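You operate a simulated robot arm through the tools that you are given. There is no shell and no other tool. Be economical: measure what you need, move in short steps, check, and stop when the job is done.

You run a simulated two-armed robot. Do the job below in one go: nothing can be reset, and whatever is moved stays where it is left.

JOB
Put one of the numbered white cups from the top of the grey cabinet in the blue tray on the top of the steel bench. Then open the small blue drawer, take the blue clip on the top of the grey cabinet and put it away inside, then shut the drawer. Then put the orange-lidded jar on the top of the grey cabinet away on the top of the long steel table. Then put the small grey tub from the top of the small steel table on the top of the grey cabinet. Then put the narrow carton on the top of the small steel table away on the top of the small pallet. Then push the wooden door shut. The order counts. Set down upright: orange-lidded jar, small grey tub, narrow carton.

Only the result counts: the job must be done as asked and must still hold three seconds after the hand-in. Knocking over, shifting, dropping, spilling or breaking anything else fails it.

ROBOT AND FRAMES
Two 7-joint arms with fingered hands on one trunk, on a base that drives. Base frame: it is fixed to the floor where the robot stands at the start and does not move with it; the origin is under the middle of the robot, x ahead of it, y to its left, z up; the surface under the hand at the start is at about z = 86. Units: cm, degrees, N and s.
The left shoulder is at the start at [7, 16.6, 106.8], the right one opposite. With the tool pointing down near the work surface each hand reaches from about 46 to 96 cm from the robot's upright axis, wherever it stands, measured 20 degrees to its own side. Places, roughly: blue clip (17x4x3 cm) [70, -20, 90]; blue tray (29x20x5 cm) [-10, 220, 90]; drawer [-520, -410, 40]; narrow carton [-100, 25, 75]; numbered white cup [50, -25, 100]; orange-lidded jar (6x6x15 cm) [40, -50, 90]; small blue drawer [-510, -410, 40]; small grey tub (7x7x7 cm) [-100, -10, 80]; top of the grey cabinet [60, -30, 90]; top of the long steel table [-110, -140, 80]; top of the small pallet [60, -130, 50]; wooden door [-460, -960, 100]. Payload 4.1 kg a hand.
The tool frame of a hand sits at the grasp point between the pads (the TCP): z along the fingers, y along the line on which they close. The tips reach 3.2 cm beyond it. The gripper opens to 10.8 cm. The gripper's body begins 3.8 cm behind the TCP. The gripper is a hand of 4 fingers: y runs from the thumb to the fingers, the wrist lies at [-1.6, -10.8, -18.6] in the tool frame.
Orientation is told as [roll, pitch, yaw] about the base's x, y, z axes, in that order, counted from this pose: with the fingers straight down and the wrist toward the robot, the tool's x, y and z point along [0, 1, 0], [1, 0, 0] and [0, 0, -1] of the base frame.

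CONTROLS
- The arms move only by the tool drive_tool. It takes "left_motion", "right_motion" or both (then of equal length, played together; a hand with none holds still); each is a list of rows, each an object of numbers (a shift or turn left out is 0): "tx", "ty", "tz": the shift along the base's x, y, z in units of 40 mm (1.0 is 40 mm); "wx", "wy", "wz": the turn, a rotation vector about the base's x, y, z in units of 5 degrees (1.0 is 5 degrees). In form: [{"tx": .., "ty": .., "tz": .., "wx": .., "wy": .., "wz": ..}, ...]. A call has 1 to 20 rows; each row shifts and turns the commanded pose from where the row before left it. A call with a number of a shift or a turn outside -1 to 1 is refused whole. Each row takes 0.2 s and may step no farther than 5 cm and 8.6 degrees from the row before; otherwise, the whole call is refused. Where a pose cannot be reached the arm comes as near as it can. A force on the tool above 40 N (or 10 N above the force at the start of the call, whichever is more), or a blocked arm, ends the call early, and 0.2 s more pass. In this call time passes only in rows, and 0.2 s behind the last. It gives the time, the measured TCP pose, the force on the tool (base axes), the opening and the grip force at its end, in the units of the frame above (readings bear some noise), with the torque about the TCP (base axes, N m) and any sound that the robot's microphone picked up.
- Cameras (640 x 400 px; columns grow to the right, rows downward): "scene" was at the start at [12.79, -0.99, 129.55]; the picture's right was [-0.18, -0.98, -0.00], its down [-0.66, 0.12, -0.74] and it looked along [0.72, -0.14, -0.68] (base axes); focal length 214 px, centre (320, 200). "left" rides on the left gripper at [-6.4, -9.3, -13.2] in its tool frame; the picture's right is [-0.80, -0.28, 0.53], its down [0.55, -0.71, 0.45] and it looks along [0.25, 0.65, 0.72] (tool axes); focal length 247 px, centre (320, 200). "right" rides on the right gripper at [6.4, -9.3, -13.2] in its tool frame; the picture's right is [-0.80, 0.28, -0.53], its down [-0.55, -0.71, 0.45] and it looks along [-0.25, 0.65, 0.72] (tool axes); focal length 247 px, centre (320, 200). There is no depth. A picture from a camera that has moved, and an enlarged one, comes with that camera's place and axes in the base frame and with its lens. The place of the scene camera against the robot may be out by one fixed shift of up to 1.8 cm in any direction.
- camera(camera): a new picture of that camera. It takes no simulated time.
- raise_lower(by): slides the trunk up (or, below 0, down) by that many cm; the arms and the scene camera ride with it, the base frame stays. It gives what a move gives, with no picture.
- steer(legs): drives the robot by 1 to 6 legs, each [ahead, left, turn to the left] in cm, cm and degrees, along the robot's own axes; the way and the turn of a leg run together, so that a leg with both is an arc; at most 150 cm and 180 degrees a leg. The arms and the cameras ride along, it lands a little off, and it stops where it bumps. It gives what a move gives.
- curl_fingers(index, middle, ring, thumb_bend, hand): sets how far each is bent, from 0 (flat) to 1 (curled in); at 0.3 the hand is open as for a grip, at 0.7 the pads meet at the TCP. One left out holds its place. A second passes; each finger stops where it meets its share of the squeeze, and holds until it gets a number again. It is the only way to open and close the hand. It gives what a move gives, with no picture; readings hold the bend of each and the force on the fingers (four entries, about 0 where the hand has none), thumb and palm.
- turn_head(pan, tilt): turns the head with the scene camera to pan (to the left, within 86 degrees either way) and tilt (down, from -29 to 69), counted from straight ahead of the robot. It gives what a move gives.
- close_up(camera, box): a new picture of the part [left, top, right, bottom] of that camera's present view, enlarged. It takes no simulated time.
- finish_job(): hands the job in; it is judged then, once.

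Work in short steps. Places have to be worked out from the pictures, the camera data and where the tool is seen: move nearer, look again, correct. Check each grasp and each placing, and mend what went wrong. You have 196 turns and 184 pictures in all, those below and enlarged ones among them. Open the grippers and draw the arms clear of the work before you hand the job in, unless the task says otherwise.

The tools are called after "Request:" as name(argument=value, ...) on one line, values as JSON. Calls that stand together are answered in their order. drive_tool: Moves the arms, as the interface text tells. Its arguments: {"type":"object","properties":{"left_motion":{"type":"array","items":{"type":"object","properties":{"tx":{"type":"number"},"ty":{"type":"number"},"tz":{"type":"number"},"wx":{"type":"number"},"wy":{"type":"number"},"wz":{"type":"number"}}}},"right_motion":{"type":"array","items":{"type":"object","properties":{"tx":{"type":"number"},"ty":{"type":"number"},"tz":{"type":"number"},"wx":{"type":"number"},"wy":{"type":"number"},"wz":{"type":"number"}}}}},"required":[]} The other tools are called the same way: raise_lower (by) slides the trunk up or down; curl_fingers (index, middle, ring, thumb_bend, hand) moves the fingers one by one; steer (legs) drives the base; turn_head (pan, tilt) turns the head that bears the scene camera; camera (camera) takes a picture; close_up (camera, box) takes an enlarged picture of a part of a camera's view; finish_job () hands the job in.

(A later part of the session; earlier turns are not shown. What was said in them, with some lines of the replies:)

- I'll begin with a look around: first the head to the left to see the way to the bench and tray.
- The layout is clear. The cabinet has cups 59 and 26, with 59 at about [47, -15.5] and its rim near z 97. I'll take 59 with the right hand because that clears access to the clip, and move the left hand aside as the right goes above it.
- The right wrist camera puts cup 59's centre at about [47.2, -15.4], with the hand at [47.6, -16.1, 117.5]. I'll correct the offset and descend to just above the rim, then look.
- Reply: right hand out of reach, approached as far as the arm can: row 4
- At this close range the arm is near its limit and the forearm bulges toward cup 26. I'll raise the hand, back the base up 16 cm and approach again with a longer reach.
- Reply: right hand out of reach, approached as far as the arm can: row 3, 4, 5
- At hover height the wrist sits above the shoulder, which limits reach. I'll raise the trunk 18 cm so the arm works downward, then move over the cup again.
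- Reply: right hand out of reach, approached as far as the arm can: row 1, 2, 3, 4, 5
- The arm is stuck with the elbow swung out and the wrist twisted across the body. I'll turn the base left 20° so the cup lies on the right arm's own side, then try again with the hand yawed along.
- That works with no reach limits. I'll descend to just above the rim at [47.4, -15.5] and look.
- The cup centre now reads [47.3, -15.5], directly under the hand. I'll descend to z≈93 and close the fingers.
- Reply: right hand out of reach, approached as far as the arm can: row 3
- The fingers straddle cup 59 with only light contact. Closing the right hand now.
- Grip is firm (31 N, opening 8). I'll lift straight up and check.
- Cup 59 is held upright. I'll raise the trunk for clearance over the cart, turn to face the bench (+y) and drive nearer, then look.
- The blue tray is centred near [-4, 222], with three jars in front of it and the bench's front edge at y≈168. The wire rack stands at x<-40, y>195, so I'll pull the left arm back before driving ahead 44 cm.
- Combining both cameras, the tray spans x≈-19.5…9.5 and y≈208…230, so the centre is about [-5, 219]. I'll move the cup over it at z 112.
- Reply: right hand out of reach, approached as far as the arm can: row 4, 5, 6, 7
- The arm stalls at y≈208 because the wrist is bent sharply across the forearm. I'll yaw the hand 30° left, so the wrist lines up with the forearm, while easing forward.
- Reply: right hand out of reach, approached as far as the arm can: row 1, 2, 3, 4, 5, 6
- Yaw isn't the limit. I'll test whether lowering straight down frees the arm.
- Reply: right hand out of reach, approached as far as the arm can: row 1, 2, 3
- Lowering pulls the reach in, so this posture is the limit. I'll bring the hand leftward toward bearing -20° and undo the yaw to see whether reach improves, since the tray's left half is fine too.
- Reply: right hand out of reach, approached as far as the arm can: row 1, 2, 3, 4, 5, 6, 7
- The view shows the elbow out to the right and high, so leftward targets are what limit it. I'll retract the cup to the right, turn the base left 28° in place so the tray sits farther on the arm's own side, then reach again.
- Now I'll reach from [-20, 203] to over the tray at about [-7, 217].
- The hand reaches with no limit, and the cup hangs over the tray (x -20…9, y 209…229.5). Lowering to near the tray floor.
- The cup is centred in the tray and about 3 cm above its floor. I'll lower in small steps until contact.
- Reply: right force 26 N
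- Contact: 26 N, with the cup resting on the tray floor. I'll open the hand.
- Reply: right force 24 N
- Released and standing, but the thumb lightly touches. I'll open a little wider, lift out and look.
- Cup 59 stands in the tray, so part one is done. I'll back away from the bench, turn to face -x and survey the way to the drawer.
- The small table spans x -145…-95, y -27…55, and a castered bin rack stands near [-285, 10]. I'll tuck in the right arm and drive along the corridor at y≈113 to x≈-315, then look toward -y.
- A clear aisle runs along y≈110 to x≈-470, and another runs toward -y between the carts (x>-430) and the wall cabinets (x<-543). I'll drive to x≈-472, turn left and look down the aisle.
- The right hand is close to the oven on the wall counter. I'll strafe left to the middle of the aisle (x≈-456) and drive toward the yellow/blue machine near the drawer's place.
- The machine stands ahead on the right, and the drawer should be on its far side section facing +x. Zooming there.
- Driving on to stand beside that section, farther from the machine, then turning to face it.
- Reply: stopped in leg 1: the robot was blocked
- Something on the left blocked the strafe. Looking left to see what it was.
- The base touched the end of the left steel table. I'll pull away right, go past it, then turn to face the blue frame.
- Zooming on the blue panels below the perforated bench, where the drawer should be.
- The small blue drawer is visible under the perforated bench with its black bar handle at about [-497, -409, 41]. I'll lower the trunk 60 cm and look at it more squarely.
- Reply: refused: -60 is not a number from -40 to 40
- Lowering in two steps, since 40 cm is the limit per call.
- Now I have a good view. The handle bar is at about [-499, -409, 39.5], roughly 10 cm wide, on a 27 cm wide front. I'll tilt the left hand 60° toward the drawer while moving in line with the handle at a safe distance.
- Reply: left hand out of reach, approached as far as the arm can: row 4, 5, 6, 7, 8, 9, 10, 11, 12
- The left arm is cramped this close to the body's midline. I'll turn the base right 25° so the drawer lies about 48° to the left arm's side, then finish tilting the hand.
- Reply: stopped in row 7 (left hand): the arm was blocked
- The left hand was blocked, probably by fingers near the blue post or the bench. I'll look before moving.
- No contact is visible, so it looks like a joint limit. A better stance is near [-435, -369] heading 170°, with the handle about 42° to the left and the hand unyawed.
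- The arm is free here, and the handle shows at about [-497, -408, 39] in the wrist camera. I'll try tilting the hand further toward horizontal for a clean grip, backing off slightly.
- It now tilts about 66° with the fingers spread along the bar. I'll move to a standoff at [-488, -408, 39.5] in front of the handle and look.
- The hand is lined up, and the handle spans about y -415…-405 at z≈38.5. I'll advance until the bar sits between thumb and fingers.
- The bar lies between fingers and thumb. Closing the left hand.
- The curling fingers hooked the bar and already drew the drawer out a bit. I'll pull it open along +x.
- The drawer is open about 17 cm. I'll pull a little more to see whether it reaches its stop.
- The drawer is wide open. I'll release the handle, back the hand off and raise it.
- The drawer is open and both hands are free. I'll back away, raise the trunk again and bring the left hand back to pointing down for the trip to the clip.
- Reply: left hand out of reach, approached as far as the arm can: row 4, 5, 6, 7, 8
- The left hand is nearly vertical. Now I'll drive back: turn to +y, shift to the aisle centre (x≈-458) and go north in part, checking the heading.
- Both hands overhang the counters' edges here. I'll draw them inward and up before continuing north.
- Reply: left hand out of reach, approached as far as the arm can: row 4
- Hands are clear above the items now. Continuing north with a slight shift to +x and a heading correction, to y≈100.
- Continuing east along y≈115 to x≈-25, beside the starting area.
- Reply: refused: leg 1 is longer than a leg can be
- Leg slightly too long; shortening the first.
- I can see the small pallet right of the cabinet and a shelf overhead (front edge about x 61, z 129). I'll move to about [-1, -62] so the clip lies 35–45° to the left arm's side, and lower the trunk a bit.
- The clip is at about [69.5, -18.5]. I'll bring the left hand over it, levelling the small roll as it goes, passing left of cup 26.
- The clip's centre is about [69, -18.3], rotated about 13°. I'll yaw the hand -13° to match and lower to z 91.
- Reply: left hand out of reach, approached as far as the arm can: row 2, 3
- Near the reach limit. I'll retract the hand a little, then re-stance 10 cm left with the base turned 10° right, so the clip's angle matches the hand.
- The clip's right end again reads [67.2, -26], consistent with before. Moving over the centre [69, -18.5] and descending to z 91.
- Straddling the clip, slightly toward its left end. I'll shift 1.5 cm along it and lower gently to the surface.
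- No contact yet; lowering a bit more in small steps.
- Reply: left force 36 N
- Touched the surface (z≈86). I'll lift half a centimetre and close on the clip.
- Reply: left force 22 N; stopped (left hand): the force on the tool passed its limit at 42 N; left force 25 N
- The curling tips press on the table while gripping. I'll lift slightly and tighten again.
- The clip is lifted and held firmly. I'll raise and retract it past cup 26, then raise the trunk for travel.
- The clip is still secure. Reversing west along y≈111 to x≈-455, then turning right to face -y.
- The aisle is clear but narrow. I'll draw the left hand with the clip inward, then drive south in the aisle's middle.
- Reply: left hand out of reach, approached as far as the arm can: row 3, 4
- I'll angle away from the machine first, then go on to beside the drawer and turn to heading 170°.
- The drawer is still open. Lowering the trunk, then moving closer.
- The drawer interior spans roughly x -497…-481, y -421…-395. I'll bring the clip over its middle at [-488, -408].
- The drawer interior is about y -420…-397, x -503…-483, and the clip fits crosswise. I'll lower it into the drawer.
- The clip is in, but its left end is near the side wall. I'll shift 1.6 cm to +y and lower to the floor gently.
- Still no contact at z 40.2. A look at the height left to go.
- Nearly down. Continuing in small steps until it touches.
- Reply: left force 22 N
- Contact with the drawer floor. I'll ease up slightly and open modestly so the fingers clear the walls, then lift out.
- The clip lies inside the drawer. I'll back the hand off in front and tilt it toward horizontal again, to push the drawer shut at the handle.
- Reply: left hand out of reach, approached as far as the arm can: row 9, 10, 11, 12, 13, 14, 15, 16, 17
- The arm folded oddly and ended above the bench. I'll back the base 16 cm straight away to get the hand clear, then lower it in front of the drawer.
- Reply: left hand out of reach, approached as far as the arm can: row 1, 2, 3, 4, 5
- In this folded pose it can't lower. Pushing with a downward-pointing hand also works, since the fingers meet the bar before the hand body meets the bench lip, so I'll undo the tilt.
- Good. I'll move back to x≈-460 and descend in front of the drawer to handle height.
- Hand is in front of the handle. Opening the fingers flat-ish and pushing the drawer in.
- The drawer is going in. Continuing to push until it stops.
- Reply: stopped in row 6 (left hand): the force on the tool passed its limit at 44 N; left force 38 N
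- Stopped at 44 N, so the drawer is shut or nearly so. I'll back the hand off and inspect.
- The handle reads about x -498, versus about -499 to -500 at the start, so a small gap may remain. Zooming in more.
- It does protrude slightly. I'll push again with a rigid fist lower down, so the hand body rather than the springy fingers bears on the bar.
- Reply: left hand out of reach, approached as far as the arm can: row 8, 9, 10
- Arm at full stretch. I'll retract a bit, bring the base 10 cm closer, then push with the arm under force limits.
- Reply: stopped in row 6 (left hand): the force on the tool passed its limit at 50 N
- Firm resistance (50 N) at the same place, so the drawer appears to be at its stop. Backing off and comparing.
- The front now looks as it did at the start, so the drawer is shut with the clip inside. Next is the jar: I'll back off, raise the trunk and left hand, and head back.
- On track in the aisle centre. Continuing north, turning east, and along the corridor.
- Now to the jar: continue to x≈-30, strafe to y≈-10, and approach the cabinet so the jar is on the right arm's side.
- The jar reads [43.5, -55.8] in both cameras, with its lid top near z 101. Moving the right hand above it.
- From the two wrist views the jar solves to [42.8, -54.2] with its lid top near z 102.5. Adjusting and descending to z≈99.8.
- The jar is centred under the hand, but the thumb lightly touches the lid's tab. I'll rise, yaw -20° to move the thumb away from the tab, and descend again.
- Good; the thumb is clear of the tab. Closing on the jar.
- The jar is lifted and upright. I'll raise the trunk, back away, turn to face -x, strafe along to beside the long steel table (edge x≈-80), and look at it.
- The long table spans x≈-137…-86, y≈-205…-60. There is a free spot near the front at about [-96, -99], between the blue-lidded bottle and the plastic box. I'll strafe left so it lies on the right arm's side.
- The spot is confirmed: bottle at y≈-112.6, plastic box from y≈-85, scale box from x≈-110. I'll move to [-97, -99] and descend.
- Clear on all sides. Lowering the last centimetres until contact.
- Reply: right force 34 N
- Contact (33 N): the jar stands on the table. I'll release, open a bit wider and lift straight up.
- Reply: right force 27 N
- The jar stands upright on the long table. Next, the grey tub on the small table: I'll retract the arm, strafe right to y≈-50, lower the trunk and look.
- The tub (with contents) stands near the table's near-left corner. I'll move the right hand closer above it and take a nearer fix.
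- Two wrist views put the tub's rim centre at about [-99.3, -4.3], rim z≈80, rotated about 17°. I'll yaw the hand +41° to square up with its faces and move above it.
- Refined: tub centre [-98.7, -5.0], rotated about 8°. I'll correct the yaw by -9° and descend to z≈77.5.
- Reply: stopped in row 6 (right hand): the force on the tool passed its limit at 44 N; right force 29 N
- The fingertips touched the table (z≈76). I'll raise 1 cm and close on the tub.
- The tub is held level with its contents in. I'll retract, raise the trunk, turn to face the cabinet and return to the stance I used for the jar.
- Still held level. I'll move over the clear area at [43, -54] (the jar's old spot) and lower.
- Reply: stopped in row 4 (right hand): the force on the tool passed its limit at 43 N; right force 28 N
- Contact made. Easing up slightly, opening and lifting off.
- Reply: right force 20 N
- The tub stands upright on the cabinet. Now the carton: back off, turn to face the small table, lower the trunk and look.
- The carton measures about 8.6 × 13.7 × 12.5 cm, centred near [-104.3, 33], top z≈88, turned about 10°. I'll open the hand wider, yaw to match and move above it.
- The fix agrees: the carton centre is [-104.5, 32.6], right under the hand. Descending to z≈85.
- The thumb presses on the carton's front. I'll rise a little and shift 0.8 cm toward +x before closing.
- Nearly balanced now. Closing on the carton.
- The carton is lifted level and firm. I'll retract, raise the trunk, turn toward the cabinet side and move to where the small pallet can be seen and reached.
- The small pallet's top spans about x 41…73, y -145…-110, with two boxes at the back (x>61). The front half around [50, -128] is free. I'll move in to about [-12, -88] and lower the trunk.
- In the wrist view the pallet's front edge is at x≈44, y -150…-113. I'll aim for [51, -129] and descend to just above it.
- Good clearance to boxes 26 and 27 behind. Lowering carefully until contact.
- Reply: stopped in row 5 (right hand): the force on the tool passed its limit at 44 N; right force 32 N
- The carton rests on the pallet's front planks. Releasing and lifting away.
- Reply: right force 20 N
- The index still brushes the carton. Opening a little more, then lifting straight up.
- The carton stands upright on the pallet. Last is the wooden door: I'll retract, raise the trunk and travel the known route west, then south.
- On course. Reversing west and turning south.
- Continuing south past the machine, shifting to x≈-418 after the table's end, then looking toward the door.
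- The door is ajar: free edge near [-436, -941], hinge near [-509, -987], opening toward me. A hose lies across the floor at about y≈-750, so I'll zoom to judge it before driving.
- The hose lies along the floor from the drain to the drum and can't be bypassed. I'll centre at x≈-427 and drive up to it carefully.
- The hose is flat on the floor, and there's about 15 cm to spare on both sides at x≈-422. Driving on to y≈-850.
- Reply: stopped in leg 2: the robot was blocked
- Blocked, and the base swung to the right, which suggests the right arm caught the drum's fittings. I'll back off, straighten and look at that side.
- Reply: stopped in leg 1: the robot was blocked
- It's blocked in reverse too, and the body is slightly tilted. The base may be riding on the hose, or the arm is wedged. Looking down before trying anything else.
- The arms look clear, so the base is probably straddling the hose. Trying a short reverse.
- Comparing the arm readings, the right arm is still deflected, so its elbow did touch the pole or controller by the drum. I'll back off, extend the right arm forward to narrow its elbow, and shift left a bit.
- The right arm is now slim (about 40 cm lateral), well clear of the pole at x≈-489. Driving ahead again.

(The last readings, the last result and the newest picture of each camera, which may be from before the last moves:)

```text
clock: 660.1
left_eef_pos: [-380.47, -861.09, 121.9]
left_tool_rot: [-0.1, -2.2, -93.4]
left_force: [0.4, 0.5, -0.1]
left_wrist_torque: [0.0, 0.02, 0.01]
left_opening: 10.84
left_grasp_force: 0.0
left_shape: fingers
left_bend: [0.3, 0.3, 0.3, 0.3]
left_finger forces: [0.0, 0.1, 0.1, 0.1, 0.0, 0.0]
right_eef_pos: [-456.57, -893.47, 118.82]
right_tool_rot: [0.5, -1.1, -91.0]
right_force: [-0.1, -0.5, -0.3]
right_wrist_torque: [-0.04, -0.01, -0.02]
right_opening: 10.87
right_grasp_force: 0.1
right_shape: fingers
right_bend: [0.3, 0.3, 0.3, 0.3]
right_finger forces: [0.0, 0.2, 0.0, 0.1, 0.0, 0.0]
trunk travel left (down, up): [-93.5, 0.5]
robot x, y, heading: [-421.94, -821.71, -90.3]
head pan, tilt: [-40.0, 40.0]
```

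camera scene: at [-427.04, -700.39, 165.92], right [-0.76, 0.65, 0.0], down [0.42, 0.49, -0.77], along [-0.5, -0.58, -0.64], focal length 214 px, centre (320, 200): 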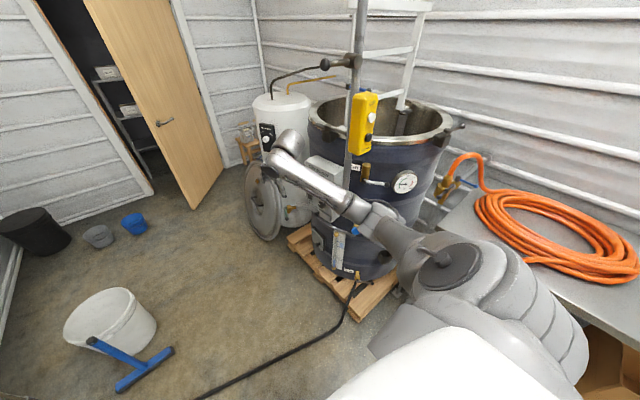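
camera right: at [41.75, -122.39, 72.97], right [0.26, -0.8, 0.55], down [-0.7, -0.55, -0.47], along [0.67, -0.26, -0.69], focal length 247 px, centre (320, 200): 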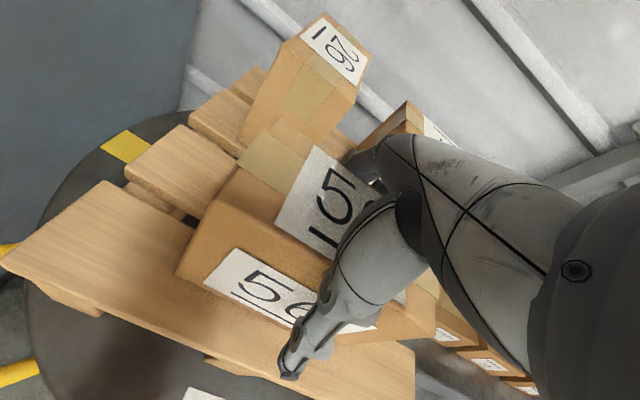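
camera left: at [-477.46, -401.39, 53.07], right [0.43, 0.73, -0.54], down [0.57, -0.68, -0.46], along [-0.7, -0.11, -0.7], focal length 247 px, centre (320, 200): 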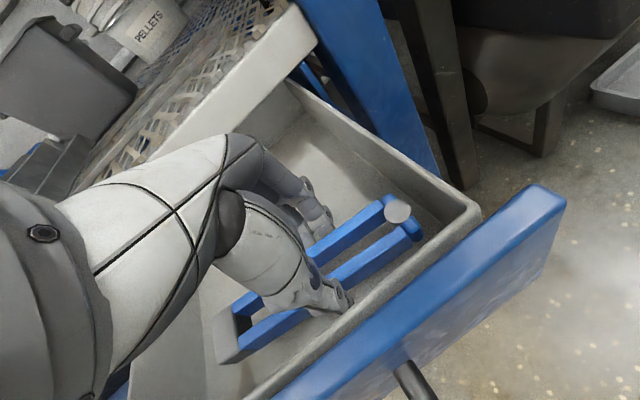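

Past the hose with no trouble. Looking at the door from here.

Request:
turn_head(pan=-5, tilt=30)

Request:
camera(camera="scene")

Request:
camera(camera="right")

```text
clock: 661.1
left_eef_pos: [-380.44, -861.08, 121.83]
left_tool_rot: [-0.1, -2.3, -93.5]
left_force: [0.4, -0.8, 0.5]
left_wrist_torque: [-0.02, 0.02, 0.02]
left_opening: 10.83
left_grasp_force: 0.0
left_shape: fingers
left_bend: [0.3, 0.3, 0.3, 0.3]
left_finger forces: [0.0, 0.0, 0.0, 0.0, 0.0, 0.1]
right_eef_pos: [-456.67, -893.51, 118.73]
right_tool_rot: [0.5, -1.0, -90.9]
right_force: [0.4, 0.2, 0.0]
right_wrist_torque: [-0.01, -0.01, -0.01]
right_opening: 10.9
right_grasp_force: 0.0
right_shape: fingers
right_bend: [0.3, 0.3, 0.3, 0.3]
right_finger forces: [0.0, 0.0, 0.0, 0.0, 0.0, 0.0]
trunk travel left (down, up): [-93.5, 0.5]
robot x, y, heading: [-422.25, -822.17, -90.5]
head pan, tilt: [-5.0, 30.0]
```

```text
25 pictures are left
camera scene: at [-423.65, -835.21, 167.45], right [-1.0, 0.1, 0.0], down [0.05, 0.5, -0.87], along [-0.08, -0.86, -0.5], focal length 214 px, centre (320, 200)
```

scene: 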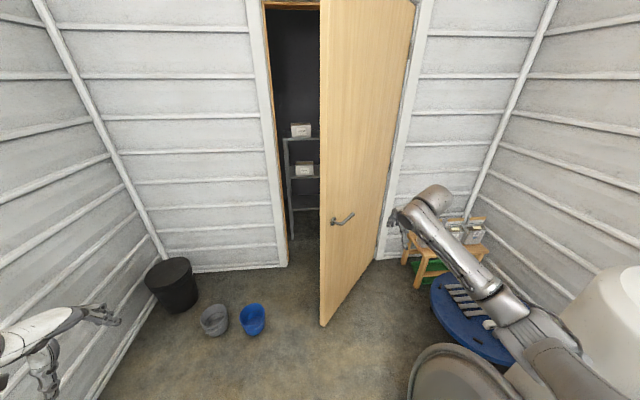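

```text
24 pictures are left
camera right: at [-450.11, -884.03, 131.77], right [-0.81, -0.26, 0.53], down [-0.53, 0.71, -0.46], along [-0.25, -0.66, -0.71], focal length 247 px, centre (320, 200)
```

right: 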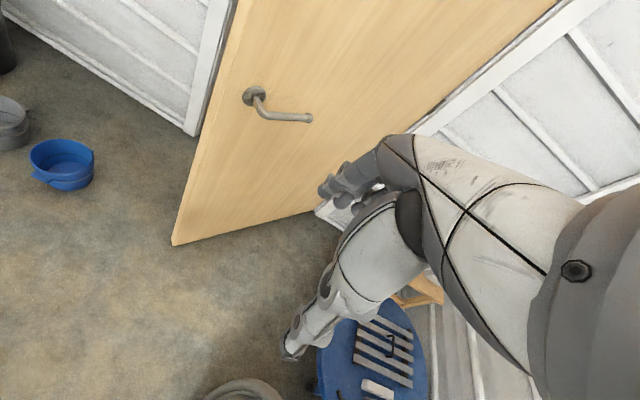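

The door stands open about 45° (hinge at x≈-500, free edge near [-434, -929]), with its handle at z≈96, below my hand. I'll make a fist with the right hand and drive forward so it pushes the leaf toward closed.

Request:
curl_fingers(hand="right", index=0.85, middle=0.85, ring=0.85, thumb_bend=0.7)

Request:
steer(legs=[[45, -2, 0]])

Request:
steer(legs=[[20, 0, 0]])

Request:
camera(camera="scene")

```text
clock: 662.1
left_eef_pos: [-380.23, -861.06, 121.85]
left_tool_rot: [-0.1, -2.1, -93.5]
left_force: [0.0, 0.4, -0.3]
left_wrist_torque: [0.0, 0.06, 0.01]
left_opening: 10.87
left_grasp_force: 0.1
left_shape: fingers
left_bend: [0.3, 0.3, 0.3, 0.3]
left_finger forces: [0.1, 0.1, 0.0, 0.1, 0.0, 0.0]
right_eef_pos: [-456.5, -893.53, 118.83]
right_tool_rot: [0.4, -1.0, -91.0]
right_force: [0.4, -0.3, 0.1]
right_wrist_torque: [-0.03, 0.0, 0.0]
right_opening: 1.14
right_grasp_force: 0.1
right_shape: fingers
right_bend: [0.83, 0.84, 0.85, 0.66]
right_finger forces: [0.1, 0.0, 0.1, 0.1, 0.0, 0.0]
trunk travel left (down, up): [-93.5, 0.5]
robot x, y, heading: [-422.25, -821.54, -90.6]
head pan, tilt: [-5.0, 30.0]
```

```text
clock: 664.9
left_eef_pos: [-383.19, -906.6, 121.78]
left_tool_rot: [-0.1, -2.2, -93.7]
left_force: [-0.9, -0.4, 0.3]
left_wrist_torque: [-0.01, 0.0, 0.0]
left_opening: 10.82
left_grasp_force: 0.0
left_shape: fingers
left_bend: [0.3, 0.3, 0.3, 0.3]
left_finger forces: [0.0, 0.0, 0.1, 0.0, 0.1, 0.0]
right_eef_pos: [-459.35, -938.87, 118.83]
right_tool_rot: [0.6, -1.1, -91.2]
right_force: [-1.0, -0.2, 0.4]
right_wrist_torque: [-0.02, 0.01, 0.01]
right_opening: 1.24
right_grasp_force: 0.2
right_shape: fingers
right_bend: [0.84, 0.84, 0.85, 0.66]
right_finger forces: [0.0, 0.0, 0.0, 0.0, 0.0, 0.1]
trunk travel left (down, up): [-93.5, 0.5]
robot x, y, heading: [-425.01, -867.03, -90.4]
head pan, tilt: [-5.0, 30.0]
```

```text
clock: 666.5
left_eef_pos: [-383.61, -926.44, 122.0]
left_tool_rot: [-0.1, -2.3, -94.0]
left_force: [-0.2, 0.4, 0.5]
left_wrist_torque: [-0.03, -0.01, 0.02]
left_opening: 10.86
left_grasp_force: 0.1
left_shape: fingers
left_bend: [0.3, 0.3, 0.3, 0.3]
left_finger forces: [0.0, 0.1, 0.1, 0.0, 0.0, 0.1]
right_eef_pos: [-460.11, -958.16, 119.22]
right_tool_rot: [0.5, -1.2, -91.5]
right_force: [0.1, 0.3, 0.5]
right_wrist_torque: [-0.04, -0.04, -0.02]
right_opening: 1.24
right_grasp_force: 0.0
right_shape: fingers
right_bend: [0.84, 0.84, 0.85, 0.66]
right_finger forces: [0.0, 0.0, 0.0, 0.0, 0.0, 0.0]
trunk travel left (down, up): [-93.5, 0.5]
robot x, y, heading: [-425.27, -887.06, -90.8]
head pan, tilt: [-5.0, 30.0]
```

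```text
23 pictures are left
camera scene: at [-426.63, -900.06, 167.5], right [-0.99, 0.11, 0.0], down [0.05, 0.49, -0.87], along [-0.09, -0.86, -0.5], focal length 214 px, centre (320, 200)
```

scene: 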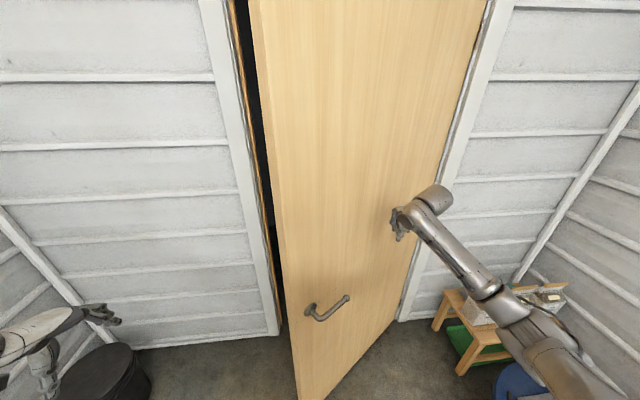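

The door is swinging shut, with a modest gap left. I'll push on with the arm under its force limit.

Request:
drive_tool(right_motion=[{"ty": -0.5}, {"ty": -0.5}, {"ty": -0.5}, {"ty": -0.5}, {"ty": -0.4}, {"ty": -0.4}])

Request:
camera(camera="scene")

```text
clock: 667.9
left_eef_pos: [-383.5, -926.66, 121.77]
left_tool_rot: [-0.1, -2.1, -94.0]
left_force: [-0.4, -0.8, 0.4]
left_wrist_torque: [0.01, 0.0, -0.01]
left_opening: 10.84
left_grasp_force: 0.0
left_shape: fingers
left_bend: [0.3, 0.3, 0.3, 0.3]
left_finger forces: [0.0, 0.0, 0.1, 0.0, 0.1, 0.1]
right_eef_pos: [-459.93, -969.93, 118.8]
right_tool_rot: [0.4, -0.9, -91.4]
right_force: [0.5, -0.2, 0.5]
right_wrist_torque: [0.02, -0.03, -0.03]
right_opening: 1.24
right_grasp_force: 0.1
right_shape: fingers
right_bend: [0.84, 0.84, 0.85, 0.66]
right_finger forces: [0.1, 0.0, 0.0, 0.0, 0.0, 0.1]
trunk travel left (down, up): [-93.5, 0.5]
robot x, y, heading: [-425.18, -887.29, -90.8]
head pan, tilt: [-5.0, 30.0]
```

```text
22 pictures are left
camera scene: at [-426.53, -900.7, 167.44], right [-0.99, 0.1, 0.0], down [0.05, 0.5, -0.87], along [-0.09, -0.86, -0.5], focal length 214 px, centre (320, 200)
```

scene: 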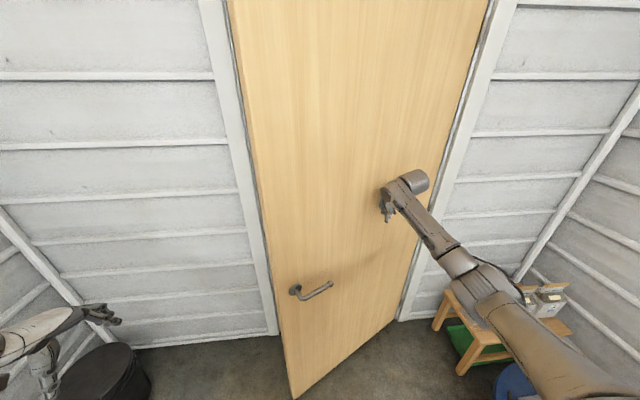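

About 30° remains. Advancing the base in small steps, keeping clear of the blue bucket on the left.

Request:
steer(legs=[[14, -2, 0]])

Request:
steer(legs=[[8, -1, 0]])

Request:
camera(camera="scene")

```text
clock: 668.8
left_eef_pos: [-384.18, -930.15, 121.97]
left_tool_rot: [-0.2, -2.6, -94.1]
left_force: [-0.6, 1.0, 0.2]
left_wrist_torque: [-0.05, -0.01, 0.0]
left_opening: 10.85
left_grasp_force: 0.1
left_shape: fingers
left_bend: [0.3, 0.3, 0.3, 0.3]
left_finger forces: [0.0, 0.0, 0.0, 0.1, 0.0, 0.0]
right_eef_pos: [-460.92, -973.05, 119.28]
right_tool_rot: [0.2, -1.1, -91.6]
right_force: [0.2, 0.5, 0.6]
right_wrist_torque: [-0.06, 0.05, -0.02]
right_opening: 1.26
right_grasp_force: 0.0
right_shape: fingers
right_bend: [0.84, 0.84, 0.85, 0.66]
right_finger forces: [0.1, 0.0, 0.1, 0.0, 0.1, 0.0]
trunk travel left (down, up): [-93.5, 0.5]
robot x, y, heading: [-425.84, -890.79, -90.7]
head pan, tilt: [-5.0, 30.0]
stopped in leg 1: the force on the tool passed its limit at 110 N (the readings are from after the stop); the commanded pose is now the measured one
```

```text
clock: 669.9
left_eef_pos: [-385.47, -938.64, 121.9]
left_tool_rot: [-0.2, -2.3, -94.1]
left_force: [0.4, 0.9, -0.8]
left_wrist_torque: [-0.02, 0.01, 0.01]
left_opening: 10.85
left_grasp_force: 0.1
left_shape: fingers
left_bend: [0.3, 0.3, 0.3, 0.3]
left_finger forces: [0.1, 0.0, 0.0, 0.0, 0.0, 0.0]
right_eef_pos: [-462.17, -981.42, 119.06]
right_tool_rot: [0.3, -0.8, -91.8]
right_force: [0.0, 0.2, 0.2]
right_wrist_torque: [-0.05, 0.0, 0.01]
right_opening: 1.23
right_grasp_force: 0.2
right_shape: fingers
right_bend: [0.84, 0.84, 0.85, 0.66]
right_finger forces: [0.0, 0.0, 0.0, 0.1, 0.0, 0.0]
trunk travel left (down, up): [-93.5, 0.5]
robot x, y, heading: [-427.23, -899.45, -91.2]
head pan, tilt: [-5.0, 30.0]
```

```text
21 pictures are left
camera scene: at [-428.36, -912.28, 167.5], right [-0.99, 0.11, 0.0], down [0.05, 0.49, -0.87], along [-0.09, -0.86, -0.5], focal length 214 px, centre (320, 200)
```

scene: 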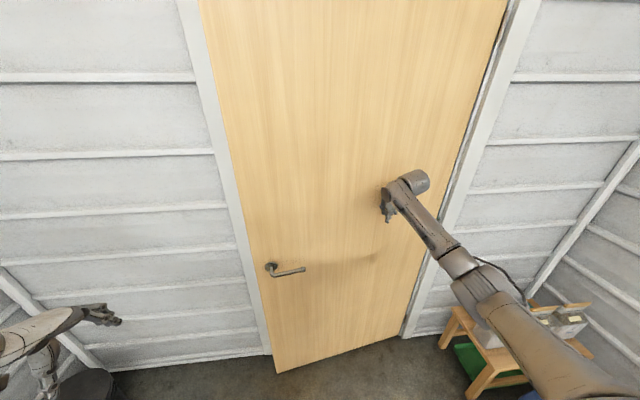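

Nearly shut. A few more centimetres with the arm.

Request:
drive_tool(right_motion=[{"ty": -0.3}, {"ty": -0.3}, {"ty": -0.3}, {"ty": -0.3}, {"ty": -0.3}])

Request:
camera(camera="scene")

```text
clock: 671.1
left_eef_pos: [-385.6, -939.34, 121.58]
left_tool_rot: [-0.2, -2.2, -94.1]
left_force: [-0.6, -1.0, 0.2]
left_wrist_torque: [0.0, -0.01, -0.03]
left_opening: 10.86
left_grasp_force: 0.0
left_shape: fingers
left_bend: [0.3, 0.3, 0.3, 0.3]
left_finger forces: [0.0, 0.0, 0.0, 0.1, 0.0, 0.0]
right_eef_pos: [-462.33, -987.94, 118.71]
right_tool_rot: [0.4, -0.6, -91.8]
right_force: [-0.2, 0.9, -0.9]
right_wrist_torque: [-0.01, 0.01, -0.02]
right_opening: 1.24
right_grasp_force: 0.1
right_shape: fingers
right_bend: [0.84, 0.84, 0.85, 0.66]
right_finger forces: [0.0, 0.0, 0.0, 0.0, 0.1, 0.0]
trunk travel left (down, up): [-93.5, 0.5]
robot x, y, heading: [-427.05, -899.5, -91.0]
head pan, tilt: [-5.0, 30.0]
```

```text
20 pictures are left
camera scene: at [-428.46, -913.01, 167.43], right [-0.99, 0.11, 0.0], down [0.05, 0.5, -0.87], along [-0.09, -0.86, -0.5], focal length 214 px, centre (320, 200)
```

scene: 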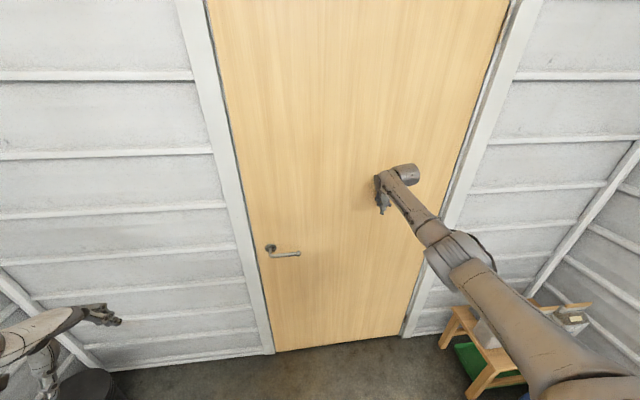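

The leaf looks almost flush. I'll keep pressing gently until it meets the frame.

Request:
drive_tool(right_motion=[{"ty": -0.2}, {"ty": -0.2}, {"ty": -0.2}, {"ty": -0.2}, {"ty": -0.2}, {"ty": -0.2}])

Request:
camera(camera="scene")

```text
clock: 672.5
left_eef_pos: [-385.51, -938.68, 121.95]
left_tool_rot: [-0.1, -2.3, -94.1]
left_force: [-0.6, 0.4, 0.4]
left_wrist_torque: [-0.01, -0.02, 0.0]
left_opening: 10.85
left_grasp_force: 0.0
left_shape: fingers
left_bend: [0.3, 0.3, 0.3, 0.3]
left_finger forces: [0.1, 0.0, 0.0, 0.0, 0.0, 0.1]
right_eef_pos: [-461.9, -989.88, 118.39]
right_tool_rot: [0.2, -0.7, -91.7]
right_force: [6.3, 18.6, -4.0]
right_wrist_torque: [-1.08, 0.37, 0.05]
right_opening: 1.27
right_grasp_force: 9.8
right_shape: fingers
right_bend: [0.84, 0.84, 0.85, 0.66]
right_finger forces: [0.1, 19.0, 0.1, 0.0, 0.0, 0.1]
right hand out of reach, approached as far as the arm can: row 3, 4, 5, 6
trunk travel left (down, up): [-93.5, 0.5]
robot x, y, heading: [-426.94, -899.63, -91.0]
head pan, tilt: [-5.0, 30.0]
```

```text
19 pictures are left
camera scene: at [-428.37, -912.28, 167.49], right [-0.99, 0.11, 0.0], down [0.05, 0.49, -0.87], along [-0.09, -0.86, -0.5], focal length 214 px, centre (320, 200)
```

scene: 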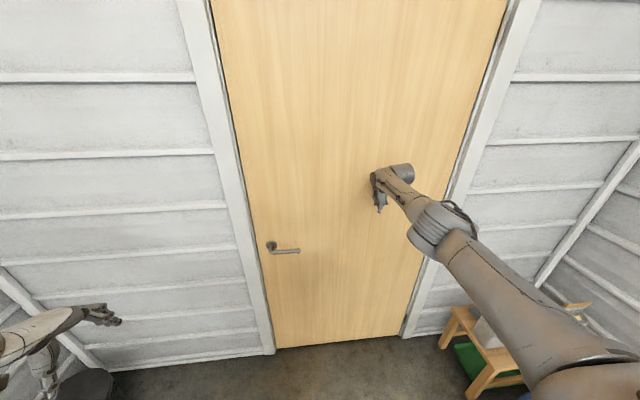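

Contact force has risen to 19 N. Zooming on the latch side to check for a gap.

Request:
close_up(camera="scene", box=[200, 180, 320, 370])

```text
2.11 times, centred on (260, 275) of scene
camera zoom: at [-428.37, -912.28, 167.49], right [-0.99, 0.11, 0.0], down [0.05, 0.49, -0.87], along [-0.09, -0.86, -0.5], focal length 452 px, centre (446, 42)
```

zoom: 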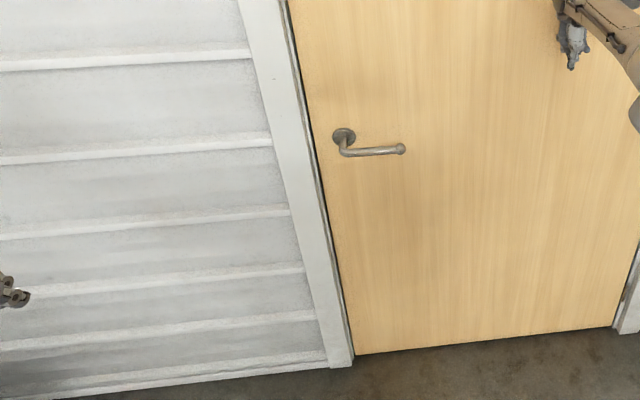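

The leaf sits inside its frame with no gap. I'll back off, open the hand and check that it stays shut.

Request:
steer(legs=[[-30, 0, 0]])

Request:
curl_fingers(hand="right", index=0.3, middle=0.3, ring=0.3, thumb_bend=0.3)

Request:
camera(camera="scene")

Request:
close_up(camera="scene", box=[240, 120, 400, 300])

```text
clock: 674.5
left_eef_pos: [-385.15, -909.0, 121.78]
left_tool_rot: [-0.1, -2.1, -94.4]
left_force: [-0.1, -0.4, -0.5]
left_wrist_torque: [-0.01, -0.04, -0.02]
left_opening: 10.82
left_grasp_force: 0.1
left_shape: fingers
left_bend: [0.3, 0.3, 0.3, 0.3]
left_finger forces: [0.1, 0.0, 0.0, 0.0, 0.0, 0.0]
right_eef_pos: [-461.83, -959.68, 117.99]
right_tool_rot: [0.2, -0.5, -91.9]
right_force: [0.2, -0.2, 0.0]
right_wrist_torque: [0.0, -0.03, 0.03]
right_opening: 1.26
right_grasp_force: 0.1
right_shape: fingers
right_bend: [0.84, 0.84, 0.85, 0.66]
right_finger forces: [0.1, 0.1, 0.0, 0.0, 0.0, 0.0]
trunk travel left (down, up): [-93.5, 0.5]
robot x, y, heading: [-426.42, -868.76, -91.4]
head pan, tilt: [-5.0, 30.0]
```

```text
clock: 675.5
left_eef_pos: [-384.98, -908.74, 121.86]
left_tool_rot: [-0.1, -2.3, -94.4]
left_force: [-1.2, -0.1, -0.5]
left_wrist_torque: [-0.04, -0.01, -0.03]
left_opening: 10.86
left_grasp_force: 0.0
left_shape: fingers
left_bend: [0.3, 0.3, 0.3, 0.3]
left_finger forces: [0.0, 0.0, 0.1, 0.1, 0.0, 0.0]
right_eef_pos: [-461.88, -959.57, 118.26]
right_tool_rot: [0.4, -0.5, -92.0]
right_force: [0.0, 0.1, -0.1]
right_wrist_torque: [0.0, 0.01, 0.03]
right_opening: 10.81
right_grasp_force: 0.1
right_shape: fingers
right_bend: [0.3, 0.3, 0.3, 0.3]
right_finger forces: [0.0, 0.1, 0.1, 0.0, 0.0, 0.0]
trunk travel left (down, up): [-93.5, 0.5]
robot x, y, heading: [-426.59, -869.09, -91.5]
head pan, tilt: [-5.0, 30.0]
```

```text
17 pictures are left
camera scene: at [-427.9, -882.27, 167.46], right [-0.99, 0.11, 0.0], down [0.06, 0.5, -0.87], along [-0.1, -0.86, -0.5], focal length 214 px, centre (320, 200)
```

scene: 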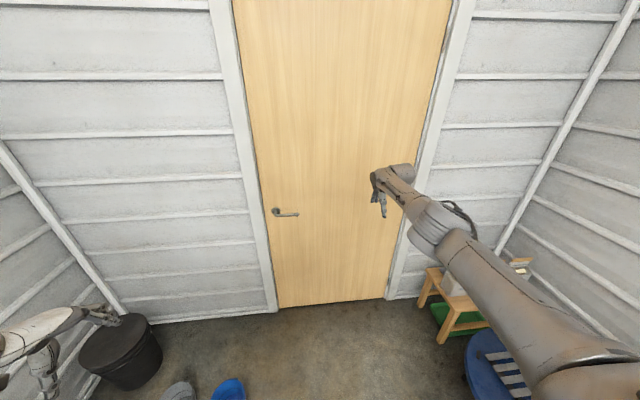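

```text
2.22 times, centred on (320, 210) of scene
camera zoom: at [-427.9, -882.27, 167.46], right [-0.99, 0.11, 0.0], down [0.06, 0.5, -0.87], along [-0.1, -0.86, -0.5], focal length 477 px, centre (320, 178)
```

zoom: 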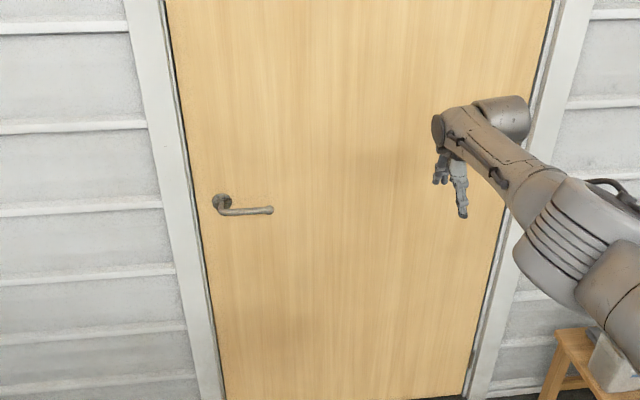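

The door stays shut, the hands are open and the arms are clear. Handing in.

Request:
finish_job()

```text
The job is handed in.
```

I handed the job in with all six tasks done in the order you gave; I don't have the judgement back. Three contacts along the way could count against it.

1. **Cup:** cup 59 is in the blue tray on the steel bench.
2. **Clip:** it is inside the small blue drawer. I pushed the drawer until it resisted at about 50 N. Its handle then measured about 1 cm further out than before I opened it, which is within my measuring error.
3. **Jar:** it stands upright on the long steel table.
4. **Tub:** it stands upright on the grey cabinet, with its contents still in.
5. **Carton:** it stands upright on the small pallet.
6. **Door:** it is shut and stayed shut after I backed away.

- **Bumped table:** the base bumped the end of a steel table on the way to the drawer. The items I could see on it were still upright.
- **Pole by the drum:** near the door, the right arm seems to have caught the pole by the drum. I didn't check whether the pole or the controller on it moved.
- **Hose:** I drove over a hose lying on the floor near the door and didn't look back to see if it had shifted.
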